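You operate a simulated robot arm through the tools that you are given. There is no shell and no other tool. Be economical: measure what you need, move in short steps, check, and stop when the job is done.

You are at the controls of a simulated robot arm. One attempt, no reset.

JOB
Put the tall green net bag on the top of the upper pallet away on the top of the cup stand. Fetch the red clip strip from the top of the upper pallet and set it on the right end of the steel bench. Pull the bottom drawer of the chest open. The order is free. Set down upright: tall green net bag.

The check looks at the end state, three seconds after you hand in, the way a careful person would. Anything else that was tipped, shoved, dropped, spilled or broken makes it a failure.

ROBOT AND FRAMES
A 7-joint arm with a three-finger gripper on a trunk, on a base that drives. Base frame: it is fixed to the floor where the robot stands at the start and does not move with it; the origin is under the middle of the robot, x ahead of it, y to its left, z up; the surface under the hand at the start is at about z = 0.13. Units: m, rad, N and s.
With the tool pointing down near the work surface it reaches from about 0.1 to 0.84 m from the robot's upright axis, wherever it stands. Its first joint turns from -2.897 to 2.897 rad. Places, roughly: bottom drawer of the chest [-2.8, -1.9, 0.2]; right end of the steel bench [-0.9, -1.4, 0.8]; top of the cup stand [-3.9, 3, 0.9]. Payload 2.69 kg.
The TCP is the grasp point between the finger pads, 0.029 m short of the fingertips. In the tool frame z runs along the fingers and y along their closing line. Largest opening 0.12 m; the body of the gripper starts 0.078 m behind the TCP.
Orientation is that of the tool frame in the base frame, as a unit quaternion [w, x, y, z]. With the fingers straight down and closing along the base's y, the tool's x points along the base's -x, its y along +y and its z along -z.

CONTROLS
- The arm moves only by the tool move_arm. Its argument "motion" is a list of rows, each an object (a shift or turn left out is 0, a gripper value left out holds the last) with "gripper": the gripper command, from -1 (shut) to 1 (fully open), values between in proportion; "translation": the shift along the base's x, y, z in m, a list of three; "turn": the turn, a rotation vector about the base's x, y, z in degrees, a list of three. In form: [{"gripper": gripper, "translation": [x, y, z], "turn": [wx, wy, wz]}, ...]. A call has 1 to 20 rows; each row is the pose to reach, as a shift and turn from the pose commanded when the call began. Rows are played at 5 a second. More than 0.05 m and 0.15 rad between two rows, or a gripper value outside its range, and nothing of the call is played. A pose out of reach is approached as far as the arm can. The call stops where the force on the tool passes 40 N (or 10 N more than at its start, if that is more) or the arm is blocked; 0.2 s more then pass. Each finger halts on what it meets, pressing with about 27 N; the grip force reading is that of the motor and also rises with nothing between the fingers. The clock runs only during rows and for 0.2 s after the last one: add rows that repeat a pose to give the fingers time. The reply holds the time, the measured pose of the TCP, the force on the tool along the base axes, the opening and the grip force, in the units named above and with some noise, with the torque about the TCP (base axes, N m) and any sound that the robot's microphone picked up, and new pictures: "show" is both (left out), scene, wrist or none.
- Cameras (640 x 400 px; columns grow to the right, rows downward): "scene" is now at [0.2294, 0.0122, 1.1065]; the picture's right is [0.16, -0.99, 0.00], its down [-0.75, -0.12, -0.65] and it looks along [0.64, 0.10, -0.76] (base axes); focal length 261 px, centre (320, 200). "wrist" rides on the gripper at [0.063, 0, -0.104] in the tool frame; the picture's right is [0.00, 1.00, 0.00], its down [-0.83, 0.00, -0.56] and it looks along [-0.56, 0.00, 0.83] (tool axes); focal length 275 px, centre (320, 200).
- move_column(by): slides the trunk up (or, below 0, down) by that many m; the arm and the scene camera ride with it, the base frame stays. It gives what a move gives, with no picture.
- roll_base(legs): drives the robot by 1 to 6 legs, each [ahead, left, turn to the left] in m, m and rad, along the robot's own axes; the way and the turn of a leg run together, so that a leg with both is an arc; at most 1.5 m and 3.142 rad a leg. The arm and the cameras ride along, it lands a little off, and it stops where it bumps. It gives what a move gives, and a new picture of the scene camera.
- head_to(pan, tilt): turns the head with the scene camera to pan (to the left, within 1.501 rad either way) and tilt (down, from -0.506 to 1.204), counted from straight ahead of the robot. It gives what a move gives, and a new picture of the scene camera.
- point_at(camera, pixels): for up to 12 pixels [column, row] of the newest picture of that camera ("zoom" is the newest enlarged one), the place [x, y, z] in the base frame of the surface seen there, good to about 0.002 m. It takes no simulated time.
- inspect(camera, box): a new picture of the part [left, top, right, bottom] of that camera's present view, enlarged. It takes no simulated time.
- finish_job(): hands the job in; it is judged then, once.

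Go step by step. Measure first, check grasps and placings, and put right what went wrong. The budget is 110 turns and 260 pictures, counting those below and the enlarged ones. Unless the task says otherwise, let go and move clear before handing in, and close with one line.

The tools are called after "Emit:" by a JSON object that holds its "api" and its "payload". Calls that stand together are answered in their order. move_arm: Moves the arm, as the interface text tells. Its arguments: {"type":"object","properties":{"motion":{"type":"array","items":{"type":"object","properties":{"gripper":{"type":"number"},"translation":{"type":"array","items":{"type":"number"}},"turn":{"type":"array","items":{"type":"number"}}}}},"show":{"type":"string","enum":["both","scene","wrist","none"]}},"required":["motion"]} The other tools are called the same way: move_column (by) slides the trunk up or down; roll_base (legs) drives the base; head_to (pan, tilt) turns the head that bears the scene camera; point_at (camera, pixels) gives the place of the surface under pixels of a picture; inspect (camera, box) takes an enlarged picture of a part of a camera's view; finish_job () hands the job in.

At the start:

```text
t: 0.0
position: [0.5718, 0.0523, 0.7109]
orientation: [0.0, 0.0, 1.0, 0.0]
force: [0.2, -0.8, 0.1]
torque: [-0.01, -0.02, -0.01]
width: 0.1198
grasp_force: 0.1
trunk travel left (down, up): [-0.375, 0.238]
robot x, y, heading: [-0.0003, 0.0004, -0.002]
head pan, tilt: [0.162, 0.867]
```

scene: 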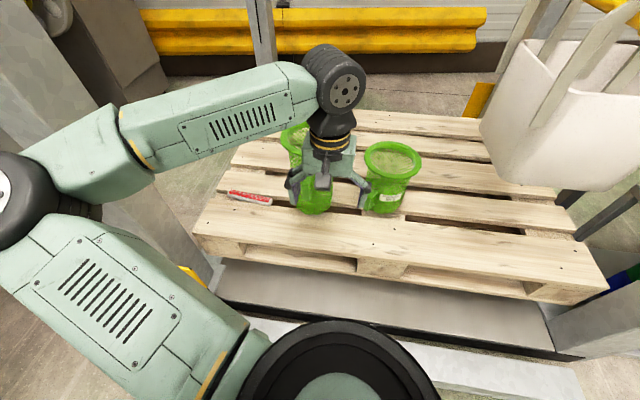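
wrist: 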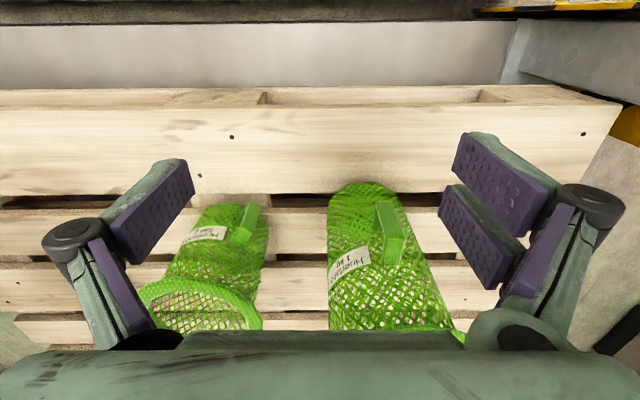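

The scene shows two green net bags (around (315,180) and (390,180)) and a red strip at (250,197). I'll measure them and zoom in.

Emit:
{"api": "inspect", "payload": {"camera": "scene", "box": [200, 100, 460, 262]}}

Emit:
{"api": "point_at", "payload": {"camera": "scene", "pixels": [[230, 191], [250, 196], [270, 202], [395, 147], [367, 155], [420, 160], [385, 212], [295, 130], [310, 212], [280, 140], [330, 225], [450, 230]]}}

Emit:
{"api": "point_at", "payload": {"camera": "wrist", "pixels": [[200, 290], [250, 320], [230, 210], [150, 300], [360, 185], [390, 230], [400, 320], [340, 300], [435, 300], [210, 235], [355, 260], [250, 220]]}}

```text
2.46 times, centred on (330, 181) of scene
```

zoom: 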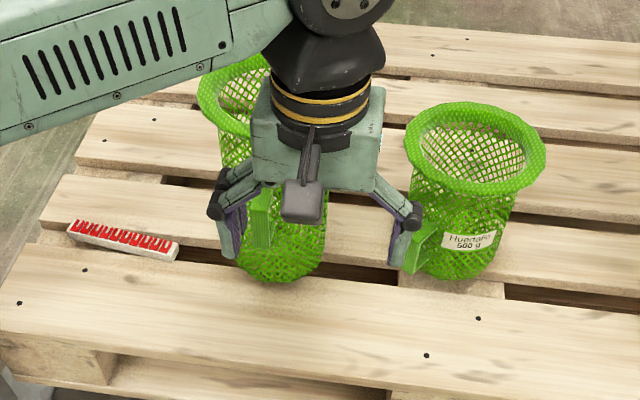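

```text
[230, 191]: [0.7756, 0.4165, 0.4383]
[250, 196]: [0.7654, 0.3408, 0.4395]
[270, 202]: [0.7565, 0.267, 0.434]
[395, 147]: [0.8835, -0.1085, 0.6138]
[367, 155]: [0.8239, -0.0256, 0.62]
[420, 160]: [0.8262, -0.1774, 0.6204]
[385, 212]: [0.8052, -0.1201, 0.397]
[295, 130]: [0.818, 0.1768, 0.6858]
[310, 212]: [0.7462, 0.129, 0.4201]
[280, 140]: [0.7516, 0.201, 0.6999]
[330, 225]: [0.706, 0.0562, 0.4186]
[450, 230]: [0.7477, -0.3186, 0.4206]
```

```text
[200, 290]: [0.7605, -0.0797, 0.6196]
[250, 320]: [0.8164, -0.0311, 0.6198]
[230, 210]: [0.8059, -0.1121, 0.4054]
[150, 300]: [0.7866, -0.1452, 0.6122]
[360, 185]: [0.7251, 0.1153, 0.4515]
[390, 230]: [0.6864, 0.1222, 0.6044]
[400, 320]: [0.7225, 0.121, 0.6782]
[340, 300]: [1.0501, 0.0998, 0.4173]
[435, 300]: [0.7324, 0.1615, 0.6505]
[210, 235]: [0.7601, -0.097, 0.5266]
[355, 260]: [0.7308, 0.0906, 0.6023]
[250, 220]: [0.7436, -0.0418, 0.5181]
```

The left bag (rim z≈0.70) is the tall one and the right (rim z≈0.62) is short. The strip lies along y at about (0.766, 0.34, 0.44). I'll raise the hand and pull it back for a clear view.

Emit:
{"api": "move_arm", "payload": {"motion": [{"translation": [0, 0, 0.05]}, {"translation": [-0.02, 0, 0.1]}, {"translation": [-0.06, 0, 0.14]}, {"translation": [-0.1, 0, 0.18]}]}}

Emit:
{"api": "roll_base", "payload": {"legs": [[0, 0.25, 0]]}}

```text
refused: row 2 steps farther than a row can; nothing moved
```

```text
t: 2.5
position: [0.5715, 0.3003, 0.7111]
orientation: [0.0, -0.001, 1.0, 0.0]
force: [-1.3, 1.5, 0.0]
torque: [-0.01, 0.0, 0.01]
width: 0.1198
grasp_force: 0.1
trunk travel left (down, up): [-0.375, 0.238]
robot x, y, heading: [-0.0021, 0.2499, -0.001]
head pan, tilt: [0.162, 0.867]
```

scene: 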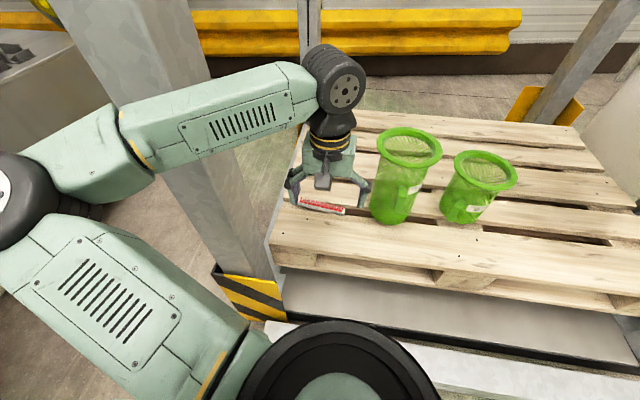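

Now the bags are clear, and a rack post stands on the left near (225,230). I'll measure the bag, strip and post.

Emit:
{"api": "inspect", "payload": {"camera": "scene", "box": [270, 110, 530, 272]}}

Emit:
{"api": "point_at", "payload": {"camera": "scene", "pixels": [[230, 230], [265, 240], [200, 150], [150, 60], [405, 132], [378, 145], [441, 150], [405, 164], [392, 222], [323, 205], [300, 200], [345, 211]]}}

Emit:
{"api": "inspect", "payload": {"camera": "wrist", "box": [0, 0, 640, 400]}}

```text
2.46 times, centred on (400, 191) of scene
```

zoom: 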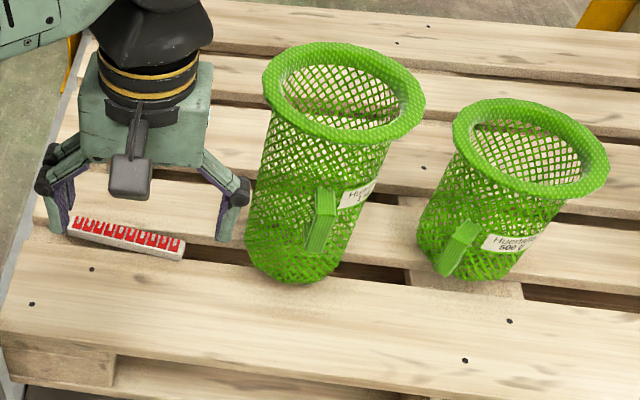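

```text
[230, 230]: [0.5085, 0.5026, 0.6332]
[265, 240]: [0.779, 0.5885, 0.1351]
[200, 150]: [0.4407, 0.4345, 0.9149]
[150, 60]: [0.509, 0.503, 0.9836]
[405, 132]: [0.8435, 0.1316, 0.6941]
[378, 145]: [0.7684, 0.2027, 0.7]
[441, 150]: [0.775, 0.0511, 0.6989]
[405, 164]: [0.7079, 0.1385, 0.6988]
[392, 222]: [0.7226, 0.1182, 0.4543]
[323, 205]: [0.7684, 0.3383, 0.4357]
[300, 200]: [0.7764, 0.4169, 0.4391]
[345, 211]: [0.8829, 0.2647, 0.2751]
```

```text
1.00 times, centred on (320, 200) of wrist (not enlarged: the box is as wide or as high as the picture)
```

zoom: 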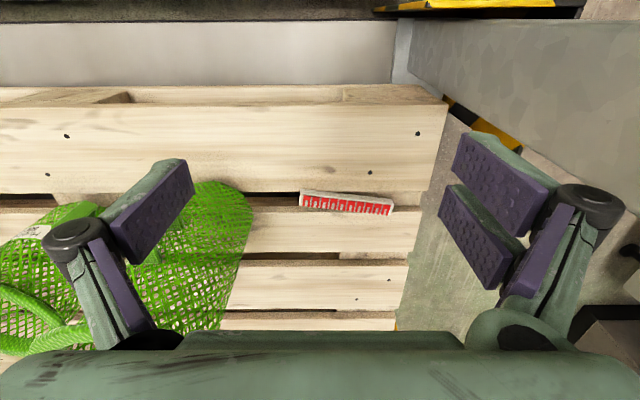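

The post is around y≥0.43, so I won't strafe further. Next I'll measure the handle of the tall bag and the strip in the zoomed views.

Emit:
{"api": "inspect", "payload": {"camera": "scene", "box": [355, 115, 455, 235]}}

Emit:
{"api": "point_at", "payload": {"camera": "wrist", "pixels": [[302, 197], [392, 204], [300, 206], [388, 213], [345, 200], [340, 208], [320, 185], [410, 225]]}}

```text
3.33 times, centred on (405, 175) of scene
```

zoom: 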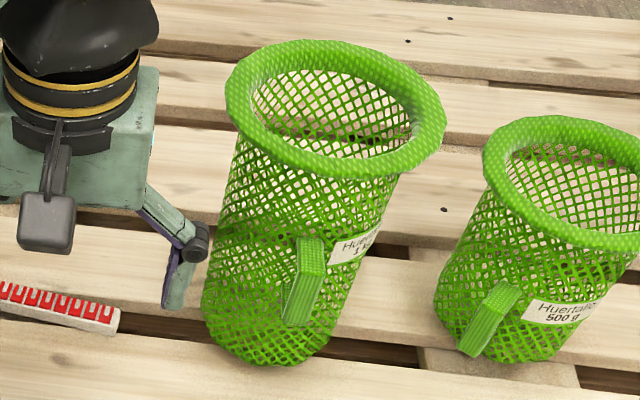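

```text
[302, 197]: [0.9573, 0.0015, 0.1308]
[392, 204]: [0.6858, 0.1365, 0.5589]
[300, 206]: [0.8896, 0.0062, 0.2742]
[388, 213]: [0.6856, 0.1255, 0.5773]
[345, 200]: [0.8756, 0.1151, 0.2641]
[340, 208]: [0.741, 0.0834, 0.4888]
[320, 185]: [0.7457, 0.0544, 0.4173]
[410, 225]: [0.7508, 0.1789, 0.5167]
```

The zoom shows the handle at (305,280). I'll measure it.

Emit:
{"api": "point_at", "payload": {"camera": "zoom", "pixels": [[310, 242], [300, 250], [320, 250], [300, 270], [312, 280], [296, 290], [292, 310], [304, 315], [325, 170], [340, 50], [260, 360], [340, 215]]}}

Emit:
{"api": "move_arm", "payload": {"motion": [{"translation": [0, 0, 0]}], "show": "wrist"}}

```text
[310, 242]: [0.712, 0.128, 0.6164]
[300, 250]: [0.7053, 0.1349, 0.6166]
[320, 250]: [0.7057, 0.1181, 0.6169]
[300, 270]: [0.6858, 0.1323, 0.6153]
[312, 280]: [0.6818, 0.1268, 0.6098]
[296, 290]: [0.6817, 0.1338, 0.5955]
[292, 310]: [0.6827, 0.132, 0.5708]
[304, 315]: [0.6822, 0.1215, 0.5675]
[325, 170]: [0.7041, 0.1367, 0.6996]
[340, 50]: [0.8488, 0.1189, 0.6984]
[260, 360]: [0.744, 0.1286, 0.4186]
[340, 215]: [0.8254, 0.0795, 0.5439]
```

```text
t: 2.9
position: [0.5717, 0.3002, 0.7113]
orientation: [0.0, 0.0, 1.0, 0.0]
force: [-0.5, -0.5, -0.5]
torque: [0.0, -0.03, 0.0]
width: 0.1202
grasp_force: 0.2
trunk travel left (down, up): [-0.375, 0.238]
robot x, y, heading: [-0.0008, 0.2462, -0.001]
head pan, tilt: [0.162, 0.867]
```

wrist: 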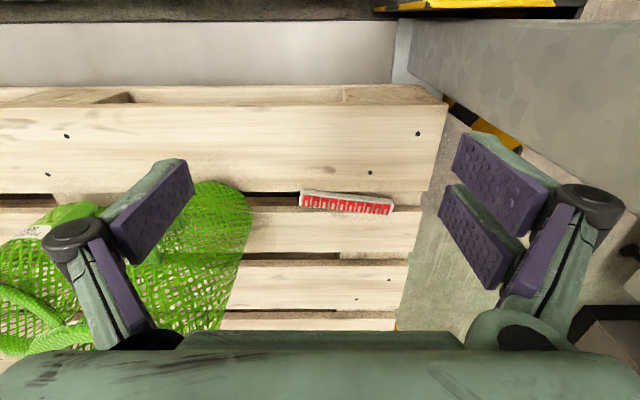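

Handle: x 0.68–0.72, y≈0.127, z≈0.56–0.617. Now I'll measure the strip in the wrist image.

Emit:
{"api": "point_at", "payload": {"camera": "wrist", "pixels": [[302, 192], [303, 206], [392, 199], [390, 213], [346, 196], [346, 209], [346, 203], [300, 185], [400, 225], [360, 250]]}}

Emit:
{"api": "inspect", "payload": {"camera": "wrist", "box": [270, 160, 430, 260]}}

```text
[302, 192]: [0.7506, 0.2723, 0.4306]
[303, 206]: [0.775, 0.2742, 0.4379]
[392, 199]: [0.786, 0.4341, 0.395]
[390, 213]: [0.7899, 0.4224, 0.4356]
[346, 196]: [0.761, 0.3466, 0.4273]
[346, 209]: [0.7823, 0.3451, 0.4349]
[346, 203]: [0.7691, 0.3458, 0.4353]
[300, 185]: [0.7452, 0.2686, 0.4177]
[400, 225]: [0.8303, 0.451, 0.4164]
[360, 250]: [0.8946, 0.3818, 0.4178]
```

```text
4.00 times, centred on (350, 210) of wrist
```

zoom: 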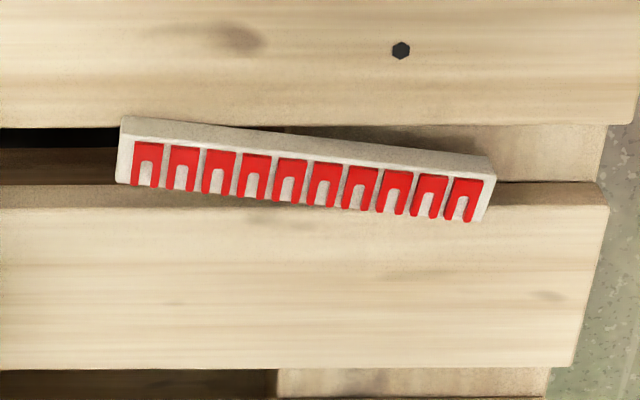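

The strip's centre is ≈(0.771, 0.346), its top z≈0.437, and it is skewed about -6.6° from y. I'll rotate the tool +83.4° and move above it.

Emit:
{"api": "move_arm", "payload": {"motion": [{"gripper": 1, "translation": [0.02, 0.0046, -0.005], "turn": [0, 0, 8.34]}, {"translation": [0.04, 0.0092, -0.01], "turn": [0, 0, 16.68]}, {"translation": [0.06, 0.0138, -0.02], "turn": [0, 0, 25.02]}, {"translation": [0.08, 0.0184, -0.03], "turn": [0, 0, 33.36]}, {"translation": [0.1, 0.023, -0.04], "turn": [0, 0, 41.7]}, {"translation": [0.12, 0.0276, -0.055], "turn": [0, 0, 50.04]}, {"translation": [0.14, 0.0322, -0.07], "turn": [0, 0, 58.38]}, {"translation": [0.16, 0.0368, -0.085], "turn": [0, 0, 66.72]}, {"translation": [0.18, 0.0414, -0.1], "turn": [0, 0, 75.06]}, {"translation": [0.199, 0.046, -0.11], "turn": [0, 0, 83.4]}, {"translation": [0.199, 0.046, -0.15], "turn": [0, 0, 83.4]}, {"translation": [0.199, 0.046, -0.15], "turn": [0, 0, 83.4]}]}}

```text
t: 5.7
position: [0.695, 0.3382, 0.6082]
orientation: [0.039, -0.659, 0.751, -0.011]
force: [0.2, 0.6, 0.4]
torque: [0.03, 0.01, -0.01]
width: 0.12
grasp_force: 0.0
trunk travel left (down, up): [-0.375, 0.238]
robot x, y, heading: [-0.0815, 0.2414, -0.004]
head pan, tilt: [0.162, 0.867]
stopped in row 12: the arm was blocked; the commanded pose is now the measured one
```

scene: 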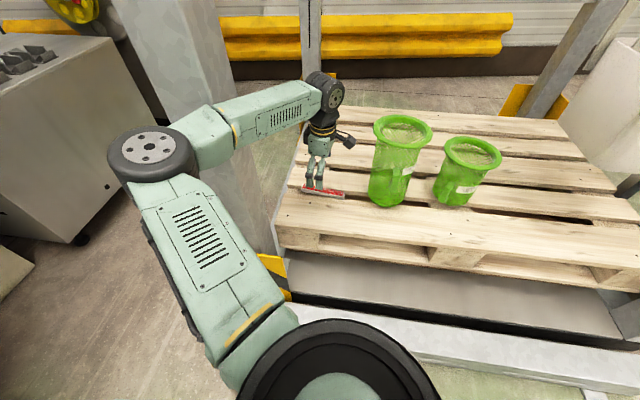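
wrist: 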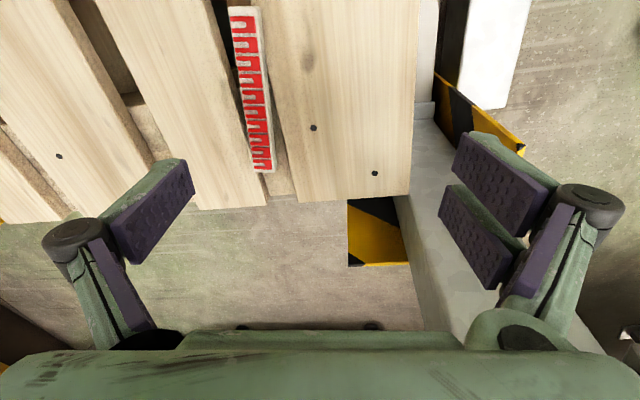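

The elbow hit the post at (240,200) and pushed the base back to x=-0.08. I'll back off, then stand further right so the arm reaches diagonally. First I'll measure the front obstacles.

Emit:
{"api": "point_at", "payload": {"camera": "scene", "pixels": [[420, 345], [500, 380], [450, 300], [400, 255], [280, 275], [240, 230], [170, 100], [245, 130], [60, 120], [150, 160]]}}

Emit:
{"api": "roll_base", "payload": {"legs": [[-0.2, 0, 0], [0, -0.4, 0]]}}

```text
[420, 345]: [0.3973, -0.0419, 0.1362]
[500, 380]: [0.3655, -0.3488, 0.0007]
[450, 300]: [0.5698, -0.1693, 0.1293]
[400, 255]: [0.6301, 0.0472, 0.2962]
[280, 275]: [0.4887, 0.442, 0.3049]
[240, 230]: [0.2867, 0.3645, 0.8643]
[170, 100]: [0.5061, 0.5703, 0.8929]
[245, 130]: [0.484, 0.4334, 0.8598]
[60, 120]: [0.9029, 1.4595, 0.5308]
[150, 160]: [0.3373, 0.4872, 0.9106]
```

```text
t: 6.4
position: [0.6943, 0.3377, 0.6075]
orientation: [0.04, -0.657, 0.752, -0.01]
force: [0.3, -0.4, -0.2]
torque: [0.0, 0.02, 0.02]
width: 0.1202
grasp_force: 0.1
trunk travel left (down, up): [-0.375, 0.238]
robot x, y, heading: [-0.0844, 0.2413, -0.004]
head pan, tilt: [0.162, 0.867]
stopped in leg 1: the robot was blocked; the commanded pose is now the measured one
```

scene: 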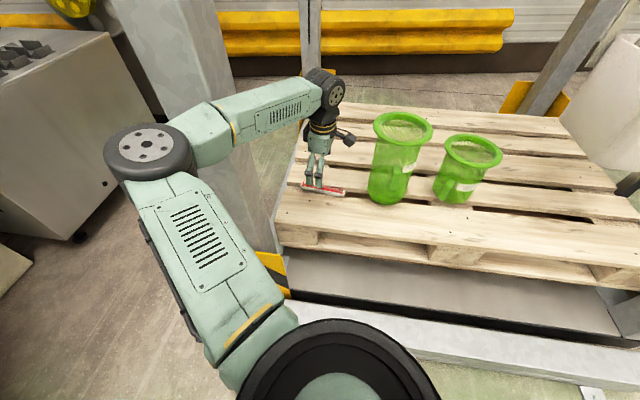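

The base refused to move back, so either the elbow is wedged or something is behind. I'll try a small shift to the right (the hand stays clear of the bag) to free the elbow.

Emit:
{"api": "roll_base", "payload": {"legs": [[0, -0.05, 0]]}}

Emit:
{"api": "head_to", "payload": {"pan": -1.5, "tilt": 0.7}}

Emit:
{"api": "head_to", "payload": {"pan": 1.5, "tilt": 0.7}}

```text
t: 7.5
position: [0.6987, 0.2907, 0.5952]
orientation: [0.031, -0.659, 0.752, -0.007]
force: [0.3, 0.1, 0.6]
torque: [0.0, -0.02, 0.02]
width: 0.1199
grasp_force: 0.1
trunk travel left (down, up): [-0.375, 0.238]
robot x, y, heading: [-0.0837, 0.1945, -0.004]
head pan, tilt: [0.162, 0.867]
```

scene: 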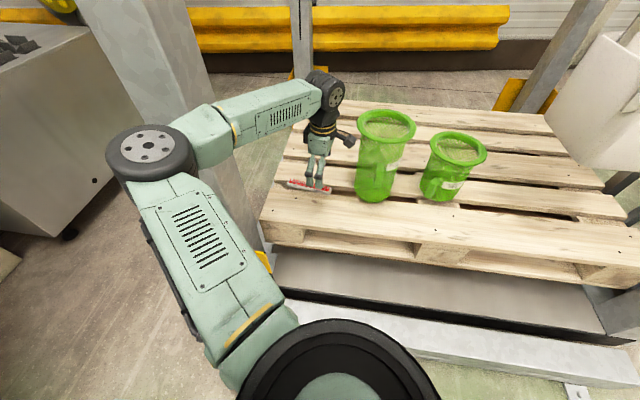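

```text
t: 9.2
position: [0.6979, 0.2903, 0.5964]
orientation: [0.032, -0.658, 0.752, -0.008]
force: [-0.3, -0.4, -0.5]
torque: [-0.01, 0.03, 0.0]
width: 0.1198
grasp_force: 0.1
trunk travel left (down, up): [-0.375, 0.238]
robot x, y, heading: [-0.078, 0.198, 0.001]
head pan, tilt: [-1.499, 0.7]
```

scene: 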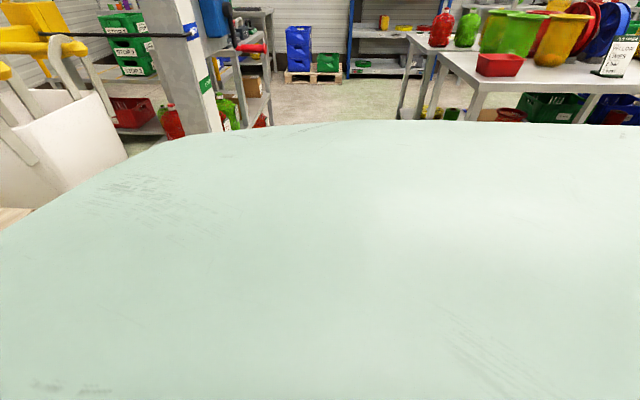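

```text
t: 11.8
position: [0.6984, 0.2915, 0.5976]
orientation: [0.031, -0.659, 0.752, -0.007]
force: [-0.4, -0.5, -0.5]
torque: [0.01, 0.01, 0.02]
width: 0.1201
grasp_force: 0.0
trunk travel left (down, up): [-0.375, 0.238]
robot x, y, heading: [-0.082, 0.1908, 0.003]
head pan, tilt: [1.499, 0.7]
```

scene: 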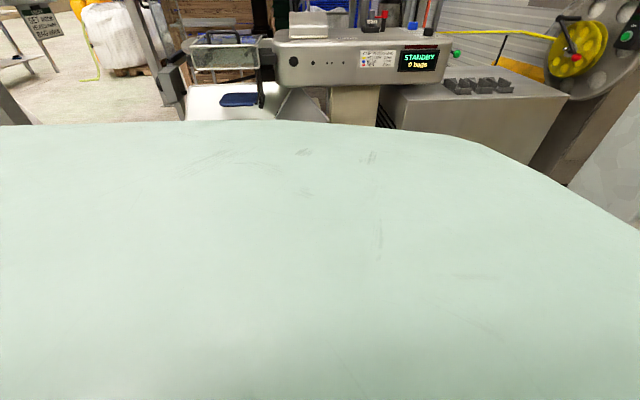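

The shift right worked and the elbow is free. Next: raise the hand well above the bag rim, then shift the base right.

Emit:
{"api": "move_arm", "payload": {"motion": [{"translation": [0, 0, 0.04]}, {"translation": [0, 0, 0.08]}, {"translation": [0, 0, 0.12]}, {"translation": [0, 0, 0.16]}, {"translation": [0, 0, 0.2]}, {"translation": [0, 0, 0.22]}], "show": "none"}}

Emit:
{"api": "head_to", "payload": {"pan": 0.162, "tilt": 0.867}}

```text
t: 13.2
position: [0.6959, 0.2919, 0.8158]
orientation: [0.031, -0.659, 0.752, -0.008]
force: [-0.6, 0.1, 0.3]
torque: [0.01, 0.0, 0.02]
width: 0.12
grasp_force: 0.0
trunk travel left (down, up): [-0.375, 0.238]
robot x, y, heading: [-0.0805, 0.189, -0.005]
head pan, tilt: [1.499, 0.7]
```

```text
t: 14.7
position: [0.6967, 0.2902, 0.8142]
orientation: [0.031, -0.659, 0.752, -0.007]
force: [-0.2, 0.4, 0.1]
torque: [-0.02, 0.03, -0.02]
width: 0.12
grasp_force: 0.1
trunk travel left (down, up): [-0.375, 0.238]
robot x, y, heading: [-0.0808, 0.1938, 0.001]
head pan, tilt: [0.162, 0.867]
```

scene: 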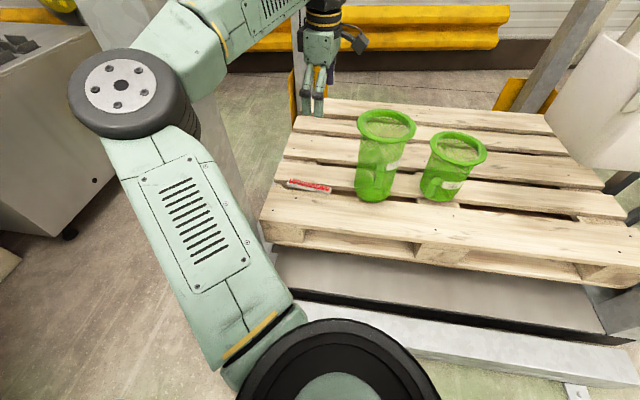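

The hand clears the rim now. I'll roll right 0.22 and then forward 0.15.

Emit:
{"api": "roll_base", "payload": {"legs": [[0, -0.22, 0], [0.15, 0, 0]]}}

Emit:
{"api": "move_column", "payload": {"by": 0.15}}

```text
t: 18.0
position: [0.8471, 0.0651, 0.8142]
orientation: [0.031, -0.657, 0.753, -0.008]
force: [0.6, 0.6, 0.1]
torque: [-0.02, 0.0, -0.01]
width: 0.1199
grasp_force: 0.2
trunk travel left (down, up): [-0.375, 0.238]
robot x, y, heading: [0.0679, -0.0279, -0.006]
head pan, tilt: [0.162, 0.867]
```

scene: 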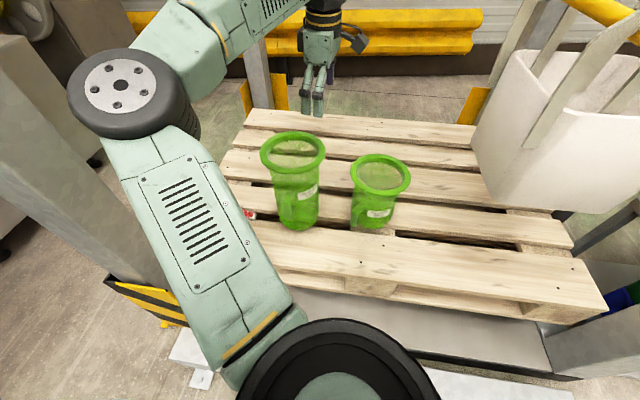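

```text
t: 19.7
position: [0.8464, 0.0657, 0.9646]
orientation: [0.031, -0.657, 0.753, -0.007]
force: [-0.3, -0.2, -0.8]
torque: [-0.02, 0.02, 0.01]
width: 0.12
grasp_force: 0.1
trunk travel left (down, up): [-0.525, 0.088]
robot x, y, heading: [0.0636, -0.0297, -0.007]
head pan, tilt: [0.162, 0.867]
```

Robot is at (0.064,-0.03). I'll move the hand over the strip at z≈0.75 and straighten the slight tilt.

Emit:
{"api": "move_arm", "payload": {"motion": [{"translation": [-0.01, 0.035, -0.02], "turn": [-0.2, 0.4, 0.15]}, {"translation": [-0.02, 0.07, -0.05], "turn": [-0.4, 0.8, 0.3]}, {"translation": [-0.03, 0.105, -0.08], "turn": [-0.7, 1.2, 0.45]}, {"translation": [-0.04, 0.14, -0.11], "turn": [-0.9, 1.6, 0.6]}, {"translation": [-0.05, 0.175, -0.14], "turn": [-1.1, 2.0, 0.75]}, {"translation": [-0.06, 0.21, -0.17], "turn": [-1.3, 2.4, 0.9]}, {"translation": [-0.07, 0.245, -0.2], "turn": [-1.5, 2.8, 1.0]}, {"translation": [-0.075, 0.28, -0.215], "turn": [-1.76, 3.2, 1.13]}, {"translation": [-0.075, 0.28, -0.215], "turn": [-1.76, 3.2, 1.13]}]}}

```text
t: 21.7
position: [0.7705, 0.3448, 0.749]
orientation: [0.0, -0.664, 0.747, -0.001]
force: [-0.2, -0.4, 0.0]
torque: [0.0, 0.02, -0.02]
width: 0.1198
grasp_force: 0.2
trunk travel left (down, up): [-0.525, 0.088]
robot x, y, heading: [0.0673, -0.0308, -0.009]
head pan, tilt: [0.162, 0.867]
```

scene: 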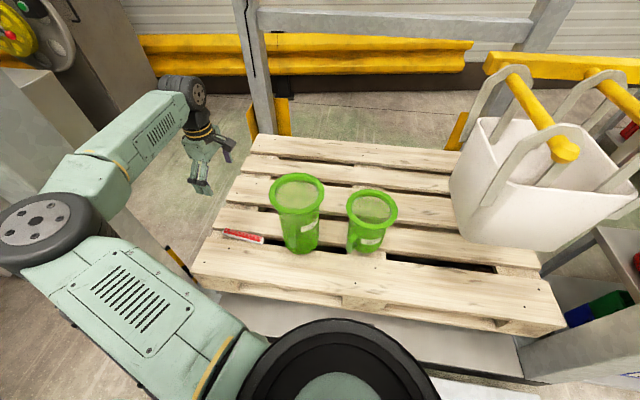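
wrist: 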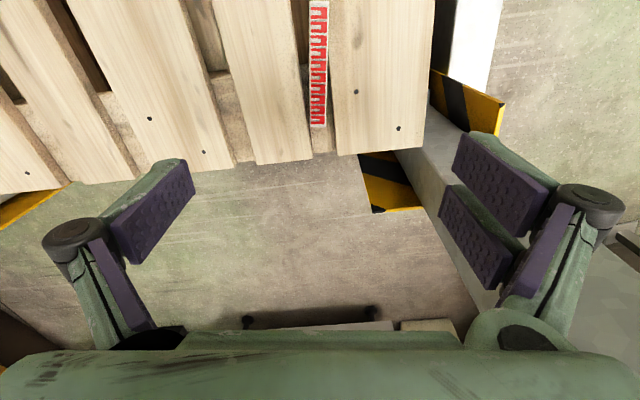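

Strip is centred at column 318 between the fingers. I'll descend to z≈0.50, watching for base drift from elbow contact.

Emit:
{"api": "move_arm", "payload": {"motion": [{"translation": [0, 0.001, -0.04]}, {"translation": [0, 0.001, -0.08]}, {"translation": [0, 0.001, -0.12]}, {"translation": [0, 0.001, -0.16]}, {"translation": [0, 0.001, -0.2]}, {"translation": [0, 0.001, -0.24]}, {"translation": [0, 0.001, -0.25]}]}}

```text
t: 23.3
position: [0.7716, 0.3471, 0.4988]
orientation: [0.001, -0.665, 0.746, -0.001]
force: [-0.1, 0.3, -0.2]
torque: [0.02, 0.01, 0.02]
width: 0.1201
grasp_force: 0.0
trunk travel left (down, up): [-0.525, 0.088]
robot x, y, heading: [0.0641, -0.0316, -0.002]
head pan, tilt: [0.162, 0.867]
```

scene: 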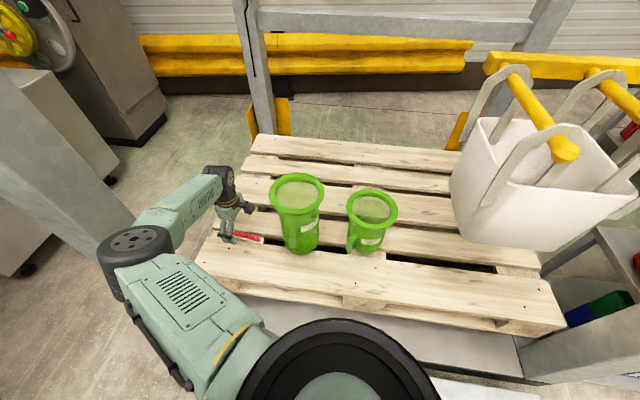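
wrist: 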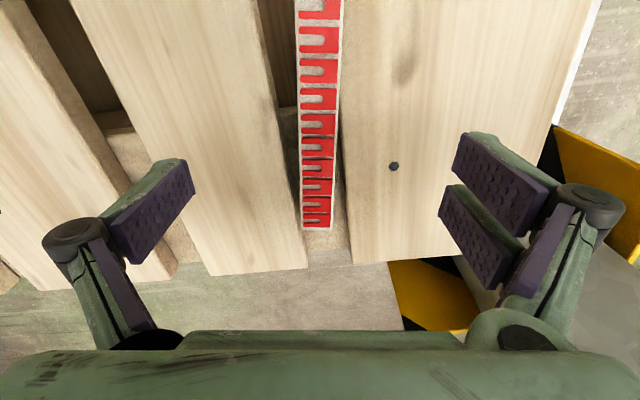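

No drift. I'll descend to z=0.450 (tips at 0.421) and close.

Emit:
{"api": "move_arm", "payload": {"motion": [{"translation": [0, 0, -0.03]}, {"translation": [0, 0, -0.049]}, {"translation": [0, 0, -0.049], "gripper": 0}, {"translation": [0, 0, -0.049], "gripper": -0.4}, {"translation": [0, 0, -0.049], "gripper": -1}, {"translation": [0, 0, -0.049], "gripper": -1}, {"translation": [0, 0, -0.049], "gripper": -1}, {"translation": [0, 0, -0.049], "gripper": -1}, {"translation": [0, 0, -0.049], "gripper": -1}]}}

```text
t: 25.3
position: [0.7719, 0.348, 0.4502]
orientation: [0.0, -0.665, 0.747, -0.001]
force: [0.3, 0.9, 0.0]
torque: [-0.02, -0.01, 0.01]
width: 0.0246
grasp_force: 17.9
trunk travel left (down, up): [-0.525, 0.088]
robot x, y, heading: [0.0665, -0.0346, -0.002]
head pan, tilt: [0.162, 0.867]
```

scene: 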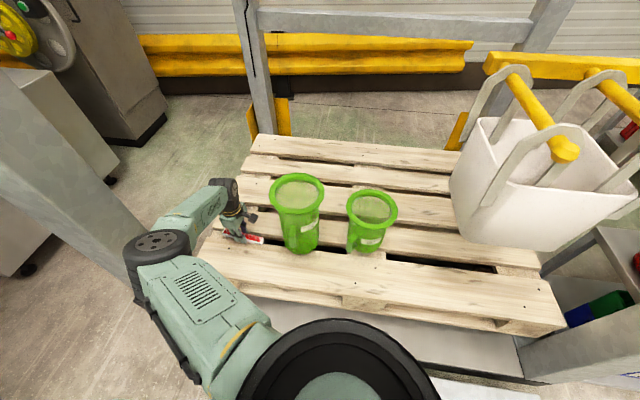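
wrist: 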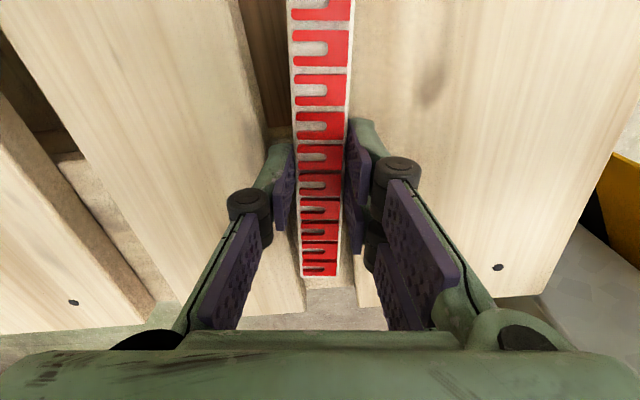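

Width 0.0246 with 18 N: gripped. I'll lift straight up, then tuck the hand toward the robot above the bags.

Emit:
{"api": "move_arm", "payload": {"motion": [{"translation": [0, 0, 0.03]}, {"translation": [0, 0, 0.07]}, {"translation": [0, 0, 0.11]}, {"translation": [0, 0, 0.15]}, {"translation": [0, 0, 0.19]}, {"translation": [0, 0, 0.23]}, {"translation": [0, 0, 0.27]}, {"translation": [0, 0, 0.31]}, {"translation": [0, 0, 0.35]}, {"translation": [-0.02, -0.03, 0.38]}, {"translation": [-0.04, -0.06, 0.41]}, {"translation": [-0.06, -0.1, 0.43]}, {"translation": [-0.08, -0.14, 0.44]}, {"translation": [-0.1, -0.18, 0.45]}, {"translation": [-0.12, -0.22, 0.45]}, {"translation": [-0.14, -0.26, 0.45]}, {"translation": [-0.16, -0.3, 0.45]}, {"translation": [-0.18, -0.34, 0.45]}]}}

```text
t: 29.1
position: [0.591, 0.0046, 0.9029]
orientation: [0.0, -0.665, 0.746, 0.0]
force: [-0.1, -0.9, -0.6]
torque: [0.0, -0.01, 0.02]
width: 0.0244
grasp_force: 26.7
trunk travel left (down, up): [-0.525, 0.088]
robot x, y, heading: [0.0673, -0.031, 0.0]
head pan, tilt: [0.162, 0.867]
```

scene: 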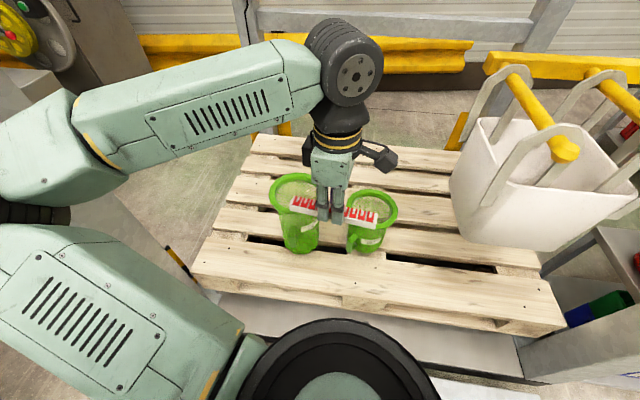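
wrist: 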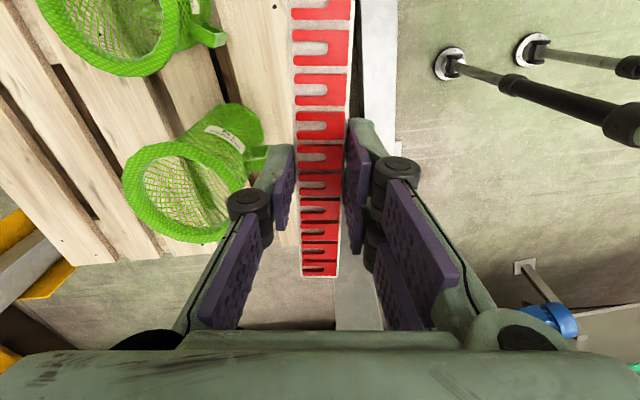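

Strip is held. The wrist view shows bolted floor posts on the robot's right (450,65), (530,45) and something blue at (550,320). I'll measure them and look around.

Emit:
{"api": "point_at", "payload": {"camera": "wrist", "pixels": [[450, 65], [532, 47], [600, 110], [525, 265], [550, 320], [600, 340], [620, 200], [370, 150]]}}

Emit:
{"api": "head_to", "payload": {"pan": -1.5, "tilt": 0.45}}

Emit:
{"api": "head_to", "payload": {"pan": 1.5, "tilt": 0.45}}

```text
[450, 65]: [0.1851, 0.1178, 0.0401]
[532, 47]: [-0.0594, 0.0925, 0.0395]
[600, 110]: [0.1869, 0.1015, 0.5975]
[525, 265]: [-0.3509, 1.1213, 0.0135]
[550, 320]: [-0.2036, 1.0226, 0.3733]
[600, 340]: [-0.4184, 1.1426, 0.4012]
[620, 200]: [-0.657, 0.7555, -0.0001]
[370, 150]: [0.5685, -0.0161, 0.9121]
```

```text
t: 30.9
position: [0.5912, 0.0038, 0.903]
orientation: [0.0, -0.666, 0.746, 0.0]
force: [-0.3, 0.4, -0.4]
torque: [-0.03, 0.0, -0.02]
width: 0.0243
grasp_force: 26.4
trunk travel left (down, up): [-0.525, 0.088]
robot x, y, heading: [0.0642, -0.0308, -0.005]
head pan, tilt: [-1.499, 0.45]
```

scene: 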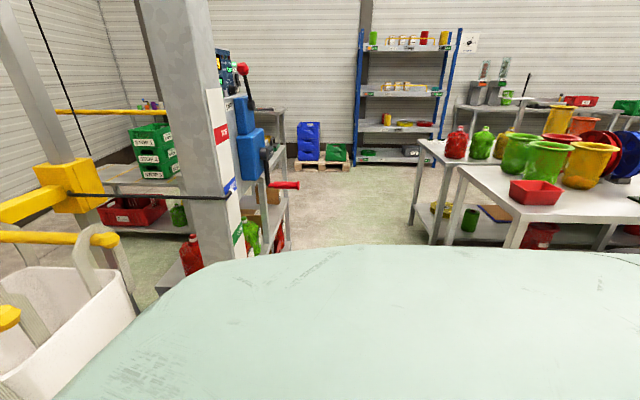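

```text
t: 33.5
position: [0.5917, 0.0054, 0.9028]
orientation: [0.0, -0.665, 0.747, -0.001]
force: [0.4, -0.3, -0.6]
torque: [0.04, 0.0, -0.02]
width: 0.0243
grasp_force: 27.0
trunk travel left (down, up): [-0.525, 0.088]
robot x, y, heading: [0.0681, -0.0315, -0.006]
head pan, tilt: [1.499, 0.45]
```

scene: 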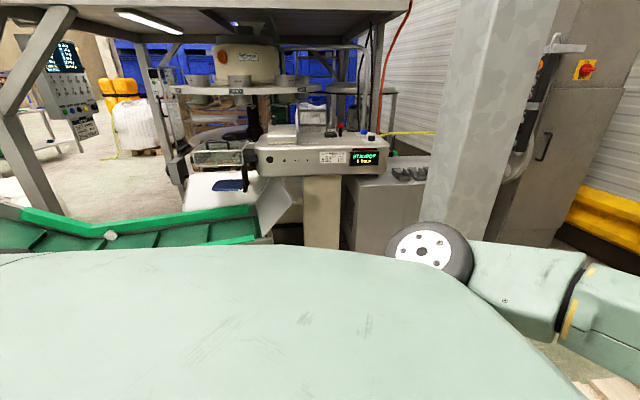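

A green conveyor sits close on the rear left (140,235), and the benches are on the right. I'll measure both sides.

Emit:
{"api": "point_at", "payload": {"camera": "scene", "pixels": [[60, 250], [140, 230], [240, 215], [10, 210], [30, 195], [220, 170], [280, 205], [400, 250], [440, 180]]}}

Emit:
{"api": "head_to", "payload": {"pan": -1.5, "tilt": 0.45}}

Emit:
{"api": "point_at", "payload": {"camera": "scene", "pixels": [[535, 190], [580, 205], [470, 170], [520, 215], [630, 205], [425, 148], [440, 240], [510, 240], [285, 185], [215, 195], [520, 185], [620, 170]]}}

```text
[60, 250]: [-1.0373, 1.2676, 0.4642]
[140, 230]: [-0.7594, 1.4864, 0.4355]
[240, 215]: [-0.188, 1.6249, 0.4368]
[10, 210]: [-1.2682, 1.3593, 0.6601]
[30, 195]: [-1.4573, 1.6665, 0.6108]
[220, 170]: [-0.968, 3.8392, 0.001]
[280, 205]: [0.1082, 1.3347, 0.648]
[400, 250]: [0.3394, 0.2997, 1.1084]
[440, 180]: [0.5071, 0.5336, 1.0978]
```

```text
t: 36.0
position: [0.5905, 0.0051, 0.9014]
orientation: [0.0, -0.665, 0.747, 0.0]
force: [-0.5, -0.2, -0.6]
torque: [-0.01, -0.07, 0.02]
width: 0.0243
grasp_force: 27.0
trunk travel left (down, up): [-0.525, 0.088]
robot x, y, heading: [0.0643, -0.033, -0.006]
head pan, tilt: [-1.499, 0.45]
```

scene: 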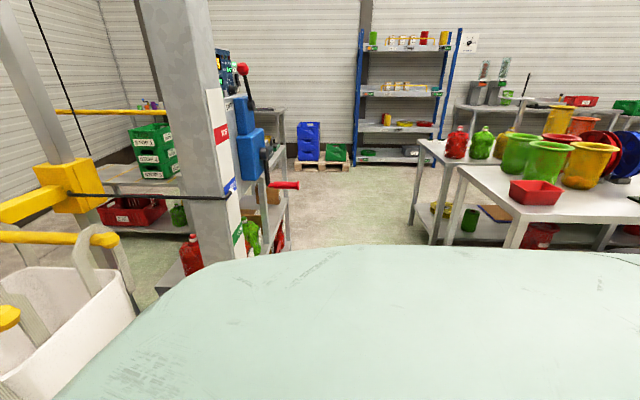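

```text
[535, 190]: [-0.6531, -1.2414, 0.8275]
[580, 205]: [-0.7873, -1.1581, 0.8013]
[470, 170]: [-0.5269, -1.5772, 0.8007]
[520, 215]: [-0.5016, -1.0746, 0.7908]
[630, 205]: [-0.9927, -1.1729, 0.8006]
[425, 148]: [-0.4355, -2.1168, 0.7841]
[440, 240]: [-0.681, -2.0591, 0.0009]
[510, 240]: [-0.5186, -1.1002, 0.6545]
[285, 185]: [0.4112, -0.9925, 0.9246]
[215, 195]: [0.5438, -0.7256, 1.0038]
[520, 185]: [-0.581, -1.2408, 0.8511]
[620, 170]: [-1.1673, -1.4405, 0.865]
```

A bench top at z≈0.80 has its near corner at (-0.5,-1.07). I'll tuck the hand closer, then back away from the rack before turning.

Emit:
{"api": "move_arm", "payload": {"motion": [{"translation": [-0.04, -0.01, 0.0]}, {"translation": [-0.08, -0.02, 0.02]}, {"translation": [-0.12, -0.03, 0.03]}, {"translation": [-0.15, -0.04, 0.04]}, {"translation": [-0.15, -0.04, 0.04]}], "show": "none"}}

Emit:
{"api": "roll_base", "payload": {"legs": [[-0.3, 0, 0]]}}

```text
t: 37.2
position: [0.4429, -0.0371, 0.944]
orientation: [0.0, -0.665, 0.747, 0.0]
force: [0.1, 0.7, 0.2]
torque: [-0.02, -0.01, 0.02]
width: 0.0243
grasp_force: 27.9
trunk travel left (down, up): [-0.525, 0.088]
robot x, y, heading: [0.0671, -0.0309, -0.001]
head pan, tilt: [-1.499, 0.45]
```

```text
t: 39.3
position: [0.1447, -0.0326, 0.9438]
orientation: [0.001, -0.668, 0.744, 0.0]
force: [-0.6, 1.0, -0.4]
torque: [0.04, -0.02, 0.03]
width: 0.0241
grasp_force: 27.1
trunk travel left (down, up): [-0.525, 0.088]
robot x, y, heading: [-0.2316, -0.0287, 0.004]
head pan, tilt: [-1.499, 0.45]
```

scene: 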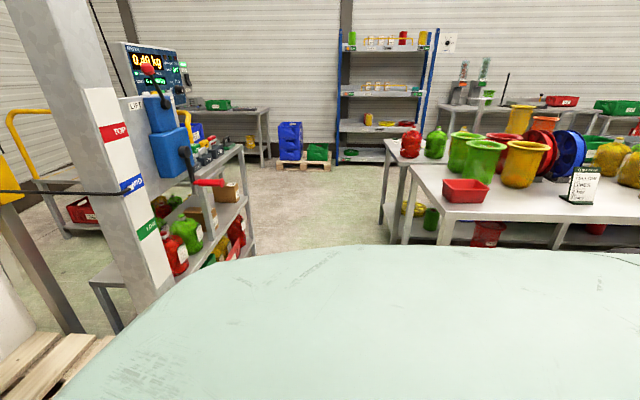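

Backing works, so earlier it was just the elbow. I'll turn right to face the benches.

Emit:
{"api": "roll_base", "payload": {"legs": [[-0.2, 0, 0], [0, 0, -1.57]]}}

Emit:
{"api": "head_to", "payload": {"pan": 0.5, "tilt": 0.35}}

Emit:
{"api": "head_to", "payload": {"pan": -0.7, "tilt": 0.35}}

```text
t: 44.8
position: [-0.4349, -0.4065, 0.943]
orientation: [0.0, 0.059, 0.998, -0.002]
force: [0.4, 0.3, -0.9]
torque: [0.0, 0.02, -0.02]
width: 0.0243
grasp_force: 26.9
trunk travel left (down, up): [-0.525, 0.088]
robot x, y, heading: [-0.4293, -0.0305, -1.579]
head pan, tilt: [-1.499, 0.45]
```

scene: 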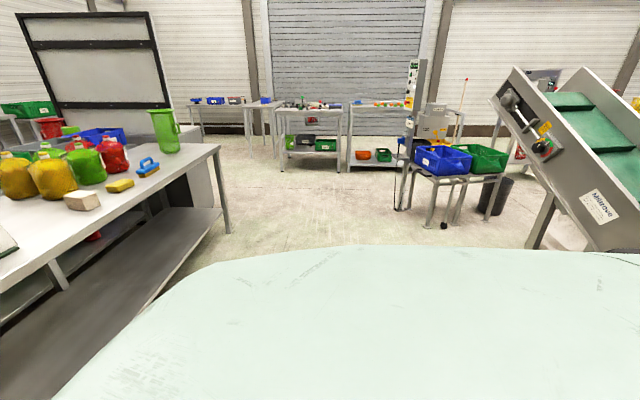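

```text
t: 46.8
position: [-0.4355, -0.4062, 0.9427]
orientation: [0.0, 0.059, 0.998, 0.001]
force: [0.5, 1.4, -0.4]
torque: [-0.04, -0.01, 0.01]
width: 0.0239
grasp_force: 27.0
trunk travel left (down, up): [-0.525, 0.088]
robot x, y, heading: [-0.4334, -0.0301, -1.579]
head pan, tilt: [0.499, 0.351]
```

scene: 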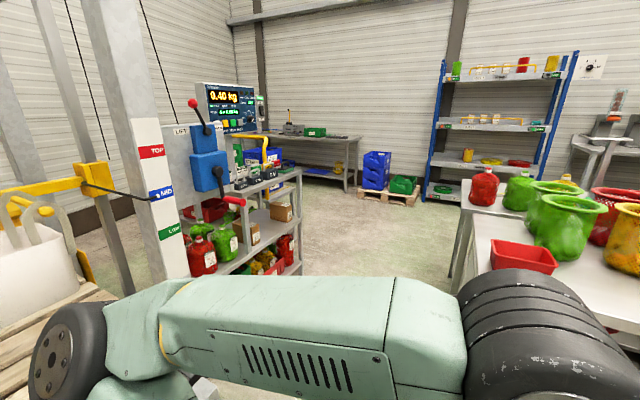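

```text
t: 48.1
position: [-0.437, -0.4056, 0.9443]
orientation: [0.001, 0.06, 0.998, 0.0]
force: [-0.9, -0.2, 0.1]
torque: [-0.01, 0.0, 0.01]
width: 0.0243
grasp_force: 27.3
trunk travel left (down, up): [-0.525, 0.088]
robot x, y, heading: [-0.4299, -0.0327, -1.584]
head pan, tilt: [-0.7, 0.351]
```

scene: 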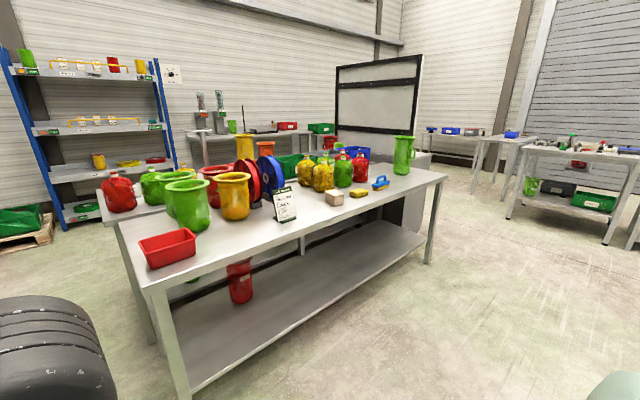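

I'll measure the bench extents and the objects on it.

Emit:
{"api": "point_at", "payload": {"camera": "scene", "pixels": [[150, 290], [445, 178], [240, 240], [350, 210], [428, 185], [404, 170], [380, 183], [333, 200], [285, 205], [125, 225], [420, 155], [415, 185]]}}

Emit:
{"api": "inspect", "payload": {"camera": "scene", "box": [100, 100, 460, 325]}}

```text
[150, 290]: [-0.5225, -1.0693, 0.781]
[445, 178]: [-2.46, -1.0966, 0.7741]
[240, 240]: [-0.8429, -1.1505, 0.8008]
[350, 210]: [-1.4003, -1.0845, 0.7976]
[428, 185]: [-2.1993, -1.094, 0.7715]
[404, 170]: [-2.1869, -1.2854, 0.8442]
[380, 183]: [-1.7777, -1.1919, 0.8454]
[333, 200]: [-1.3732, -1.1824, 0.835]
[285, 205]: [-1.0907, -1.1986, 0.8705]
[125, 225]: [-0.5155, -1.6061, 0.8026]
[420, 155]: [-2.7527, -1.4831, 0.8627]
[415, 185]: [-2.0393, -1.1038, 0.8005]
```

```text
1.78 times, centred on (280, 212) of scene
```

zoom: 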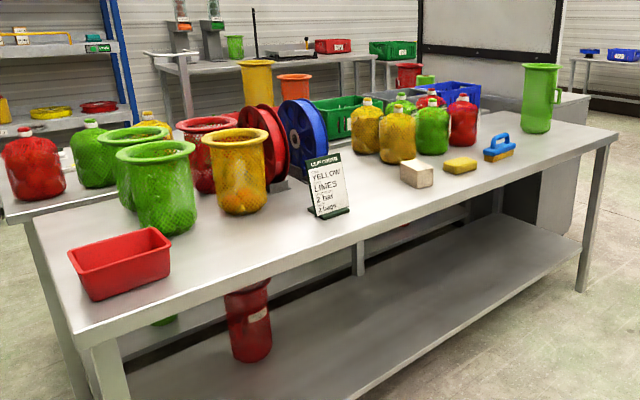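

The bench spans x -0.5…-2.4, y -1.07…-1.62. The hint puts its "right end" at around x≈-0.9, and there's a clear spot in front of the jars near zoom (270,240). I'll measure the surrounding items.

Emit:
{"api": "point_at", "payload": {"camera": "zoom", "pixels": [[170, 272], [155, 230], [92, 298], [245, 212], [270, 200], [180, 232], [315, 215], [348, 208], [270, 240], [220, 260], [230, 130], [340, 160]]}}

```text
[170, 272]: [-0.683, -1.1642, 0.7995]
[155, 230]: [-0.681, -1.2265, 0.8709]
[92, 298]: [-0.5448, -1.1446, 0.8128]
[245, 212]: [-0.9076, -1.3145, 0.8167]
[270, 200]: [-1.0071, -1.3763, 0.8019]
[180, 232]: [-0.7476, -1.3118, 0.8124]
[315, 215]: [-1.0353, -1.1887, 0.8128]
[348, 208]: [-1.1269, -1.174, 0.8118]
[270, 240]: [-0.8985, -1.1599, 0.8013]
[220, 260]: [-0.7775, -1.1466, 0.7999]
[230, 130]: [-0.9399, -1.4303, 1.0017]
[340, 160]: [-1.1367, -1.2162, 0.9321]
```

There is a clear spot at x -0.69…-1.02, y -1.08…-1.28. I'll drive so that (-0.87,-1.16) lies ahead.

Emit:
{"api": "roll_base", "payload": {"legs": [[0, -0.44, 0], [0.45, 0, 0]]}}

Emit:
{"api": "head_to", "payload": {"pan": 0, "tilt": 0.8}}

```text
t: 54.4
position: [-0.879, -0.8557, 0.9431]
orientation: [0.0, 0.062, 0.998, -0.001]
force: [-0.1, -0.5, -0.4]
torque: [0.01, 0.02, -0.03]
width: 0.0242
grasp_force: 27.0
trunk travel left (down, up): [-0.525, 0.088]
robot x, y, heading: [-0.8685, -0.4798, -1.579]
head pan, tilt: [-0.7, 0.351]
```

scene: 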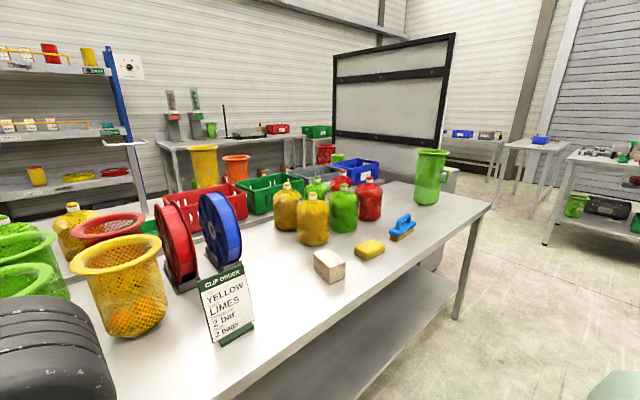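

```text
t: 55.5
position: [-0.8793, -0.8559, 0.9431]
orientation: [0.0, 0.061, 0.998, 0.0]
force: [-0.1, 0.2, -0.4]
torque: [0.0, 0.01, 0.0]
width: 0.0244
grasp_force: 26.9
trunk travel left (down, up): [-0.525, 0.088]
robot x, y, heading: [-0.8731, -0.4763, -1.585]
head pan, tilt: [0.0, 0.799]
```

scene: 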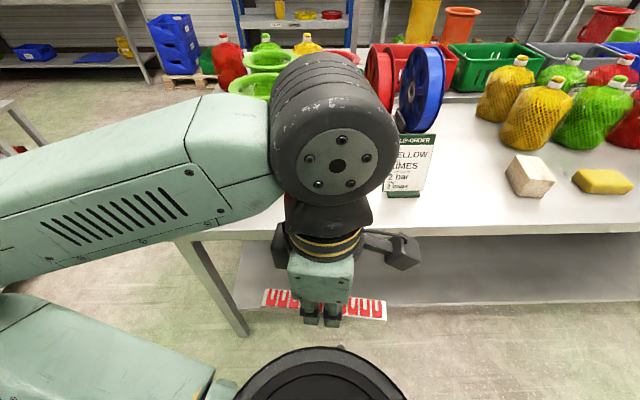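

Hand with strip is in front of the bench. I'll move over the spot at (-0.84,-1.155), squaring up by +7°.

Emit:
{"api": "move_arm", "payload": {"motion": [{"translation": [0.008, -0.04, 0.01], "turn": [0, 0, 2]}, {"translation": [0.016, -0.08, 0.01], "turn": [0, 0, 4]}, {"translation": [0.024, -0.12, 0.01], "turn": [0, 0, 5.5]}, {"translation": [0.032, -0.16, 0.01], "turn": [0, 0, 7]}, {"translation": [0.04, -0.2, 0.0], "turn": [0, 0, 7]}, {"translation": [0.04, -0.24, -0.01], "turn": [0, 0, 7]}, {"translation": [0.04, -0.28, -0.03], "turn": [0, 0, 7]}, {"translation": [0.04, -0.298, -0.06], "turn": [0, 0, 7]}, {"translation": [0.04, -0.298, -0.06], "turn": [0, 0, 7]}]}}

```text
t: 57.5
position: [-0.8418, -1.1534, 0.883]
orientation: [0.0, 0.001, 1.0, -0.001]
force: [-1.1, -0.3, 0.2]
torque: [-0.04, -0.02, 0.01]
width: 0.0242
grasp_force: 27.0
trunk travel left (down, up): [-0.525, 0.088]
robot x, y, heading: [-0.8715, -0.4797, -1.58]
head pan, tilt: [0.0, 0.799]
```

scene: 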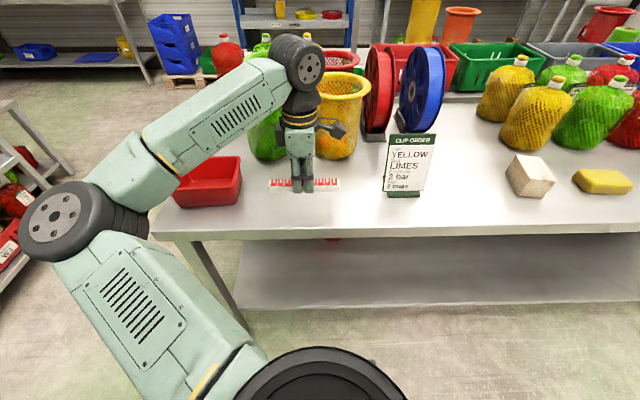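
wrist: 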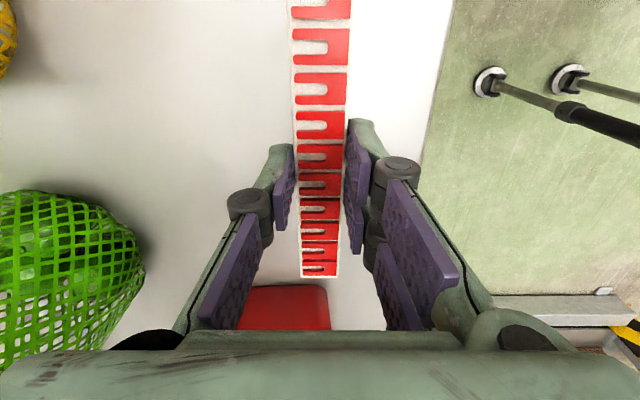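

Clear below, and the tray is beyond the strip's end. I'll lower to z≈0.834, release partway, then rise.

Emit:
{"api": "move_arm", "payload": {"motion": [{"translation": [0, 0, -0.02]}, {"translation": [0, 0, -0.035]}, {"translation": [0, 0, -0.044]}, {"translation": [0, 0, -0.048]}, {"translation": [0, 0, -0.048]}], "show": "wrist"}}

```text
t: 58.7
position: [-0.8392, -1.1538, 0.8357]
orientation: [-0.001, 0.0, 1.0, -0.002]
force: [-0.3, 0.3, -0.5]
torque: [-0.02, -0.02, -0.04]
width: 0.0243
grasp_force: 26.7
trunk travel left (down, up): [-0.525, 0.088]
robot x, y, heading: [-0.8732, -0.4783, -1.58]
head pan, tilt: [0.0, 0.799]
```

wrist: 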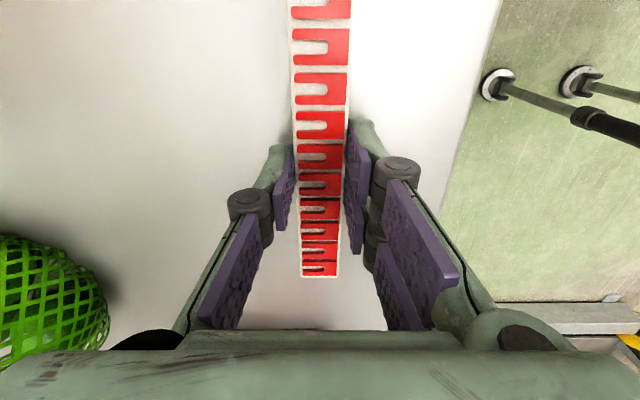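

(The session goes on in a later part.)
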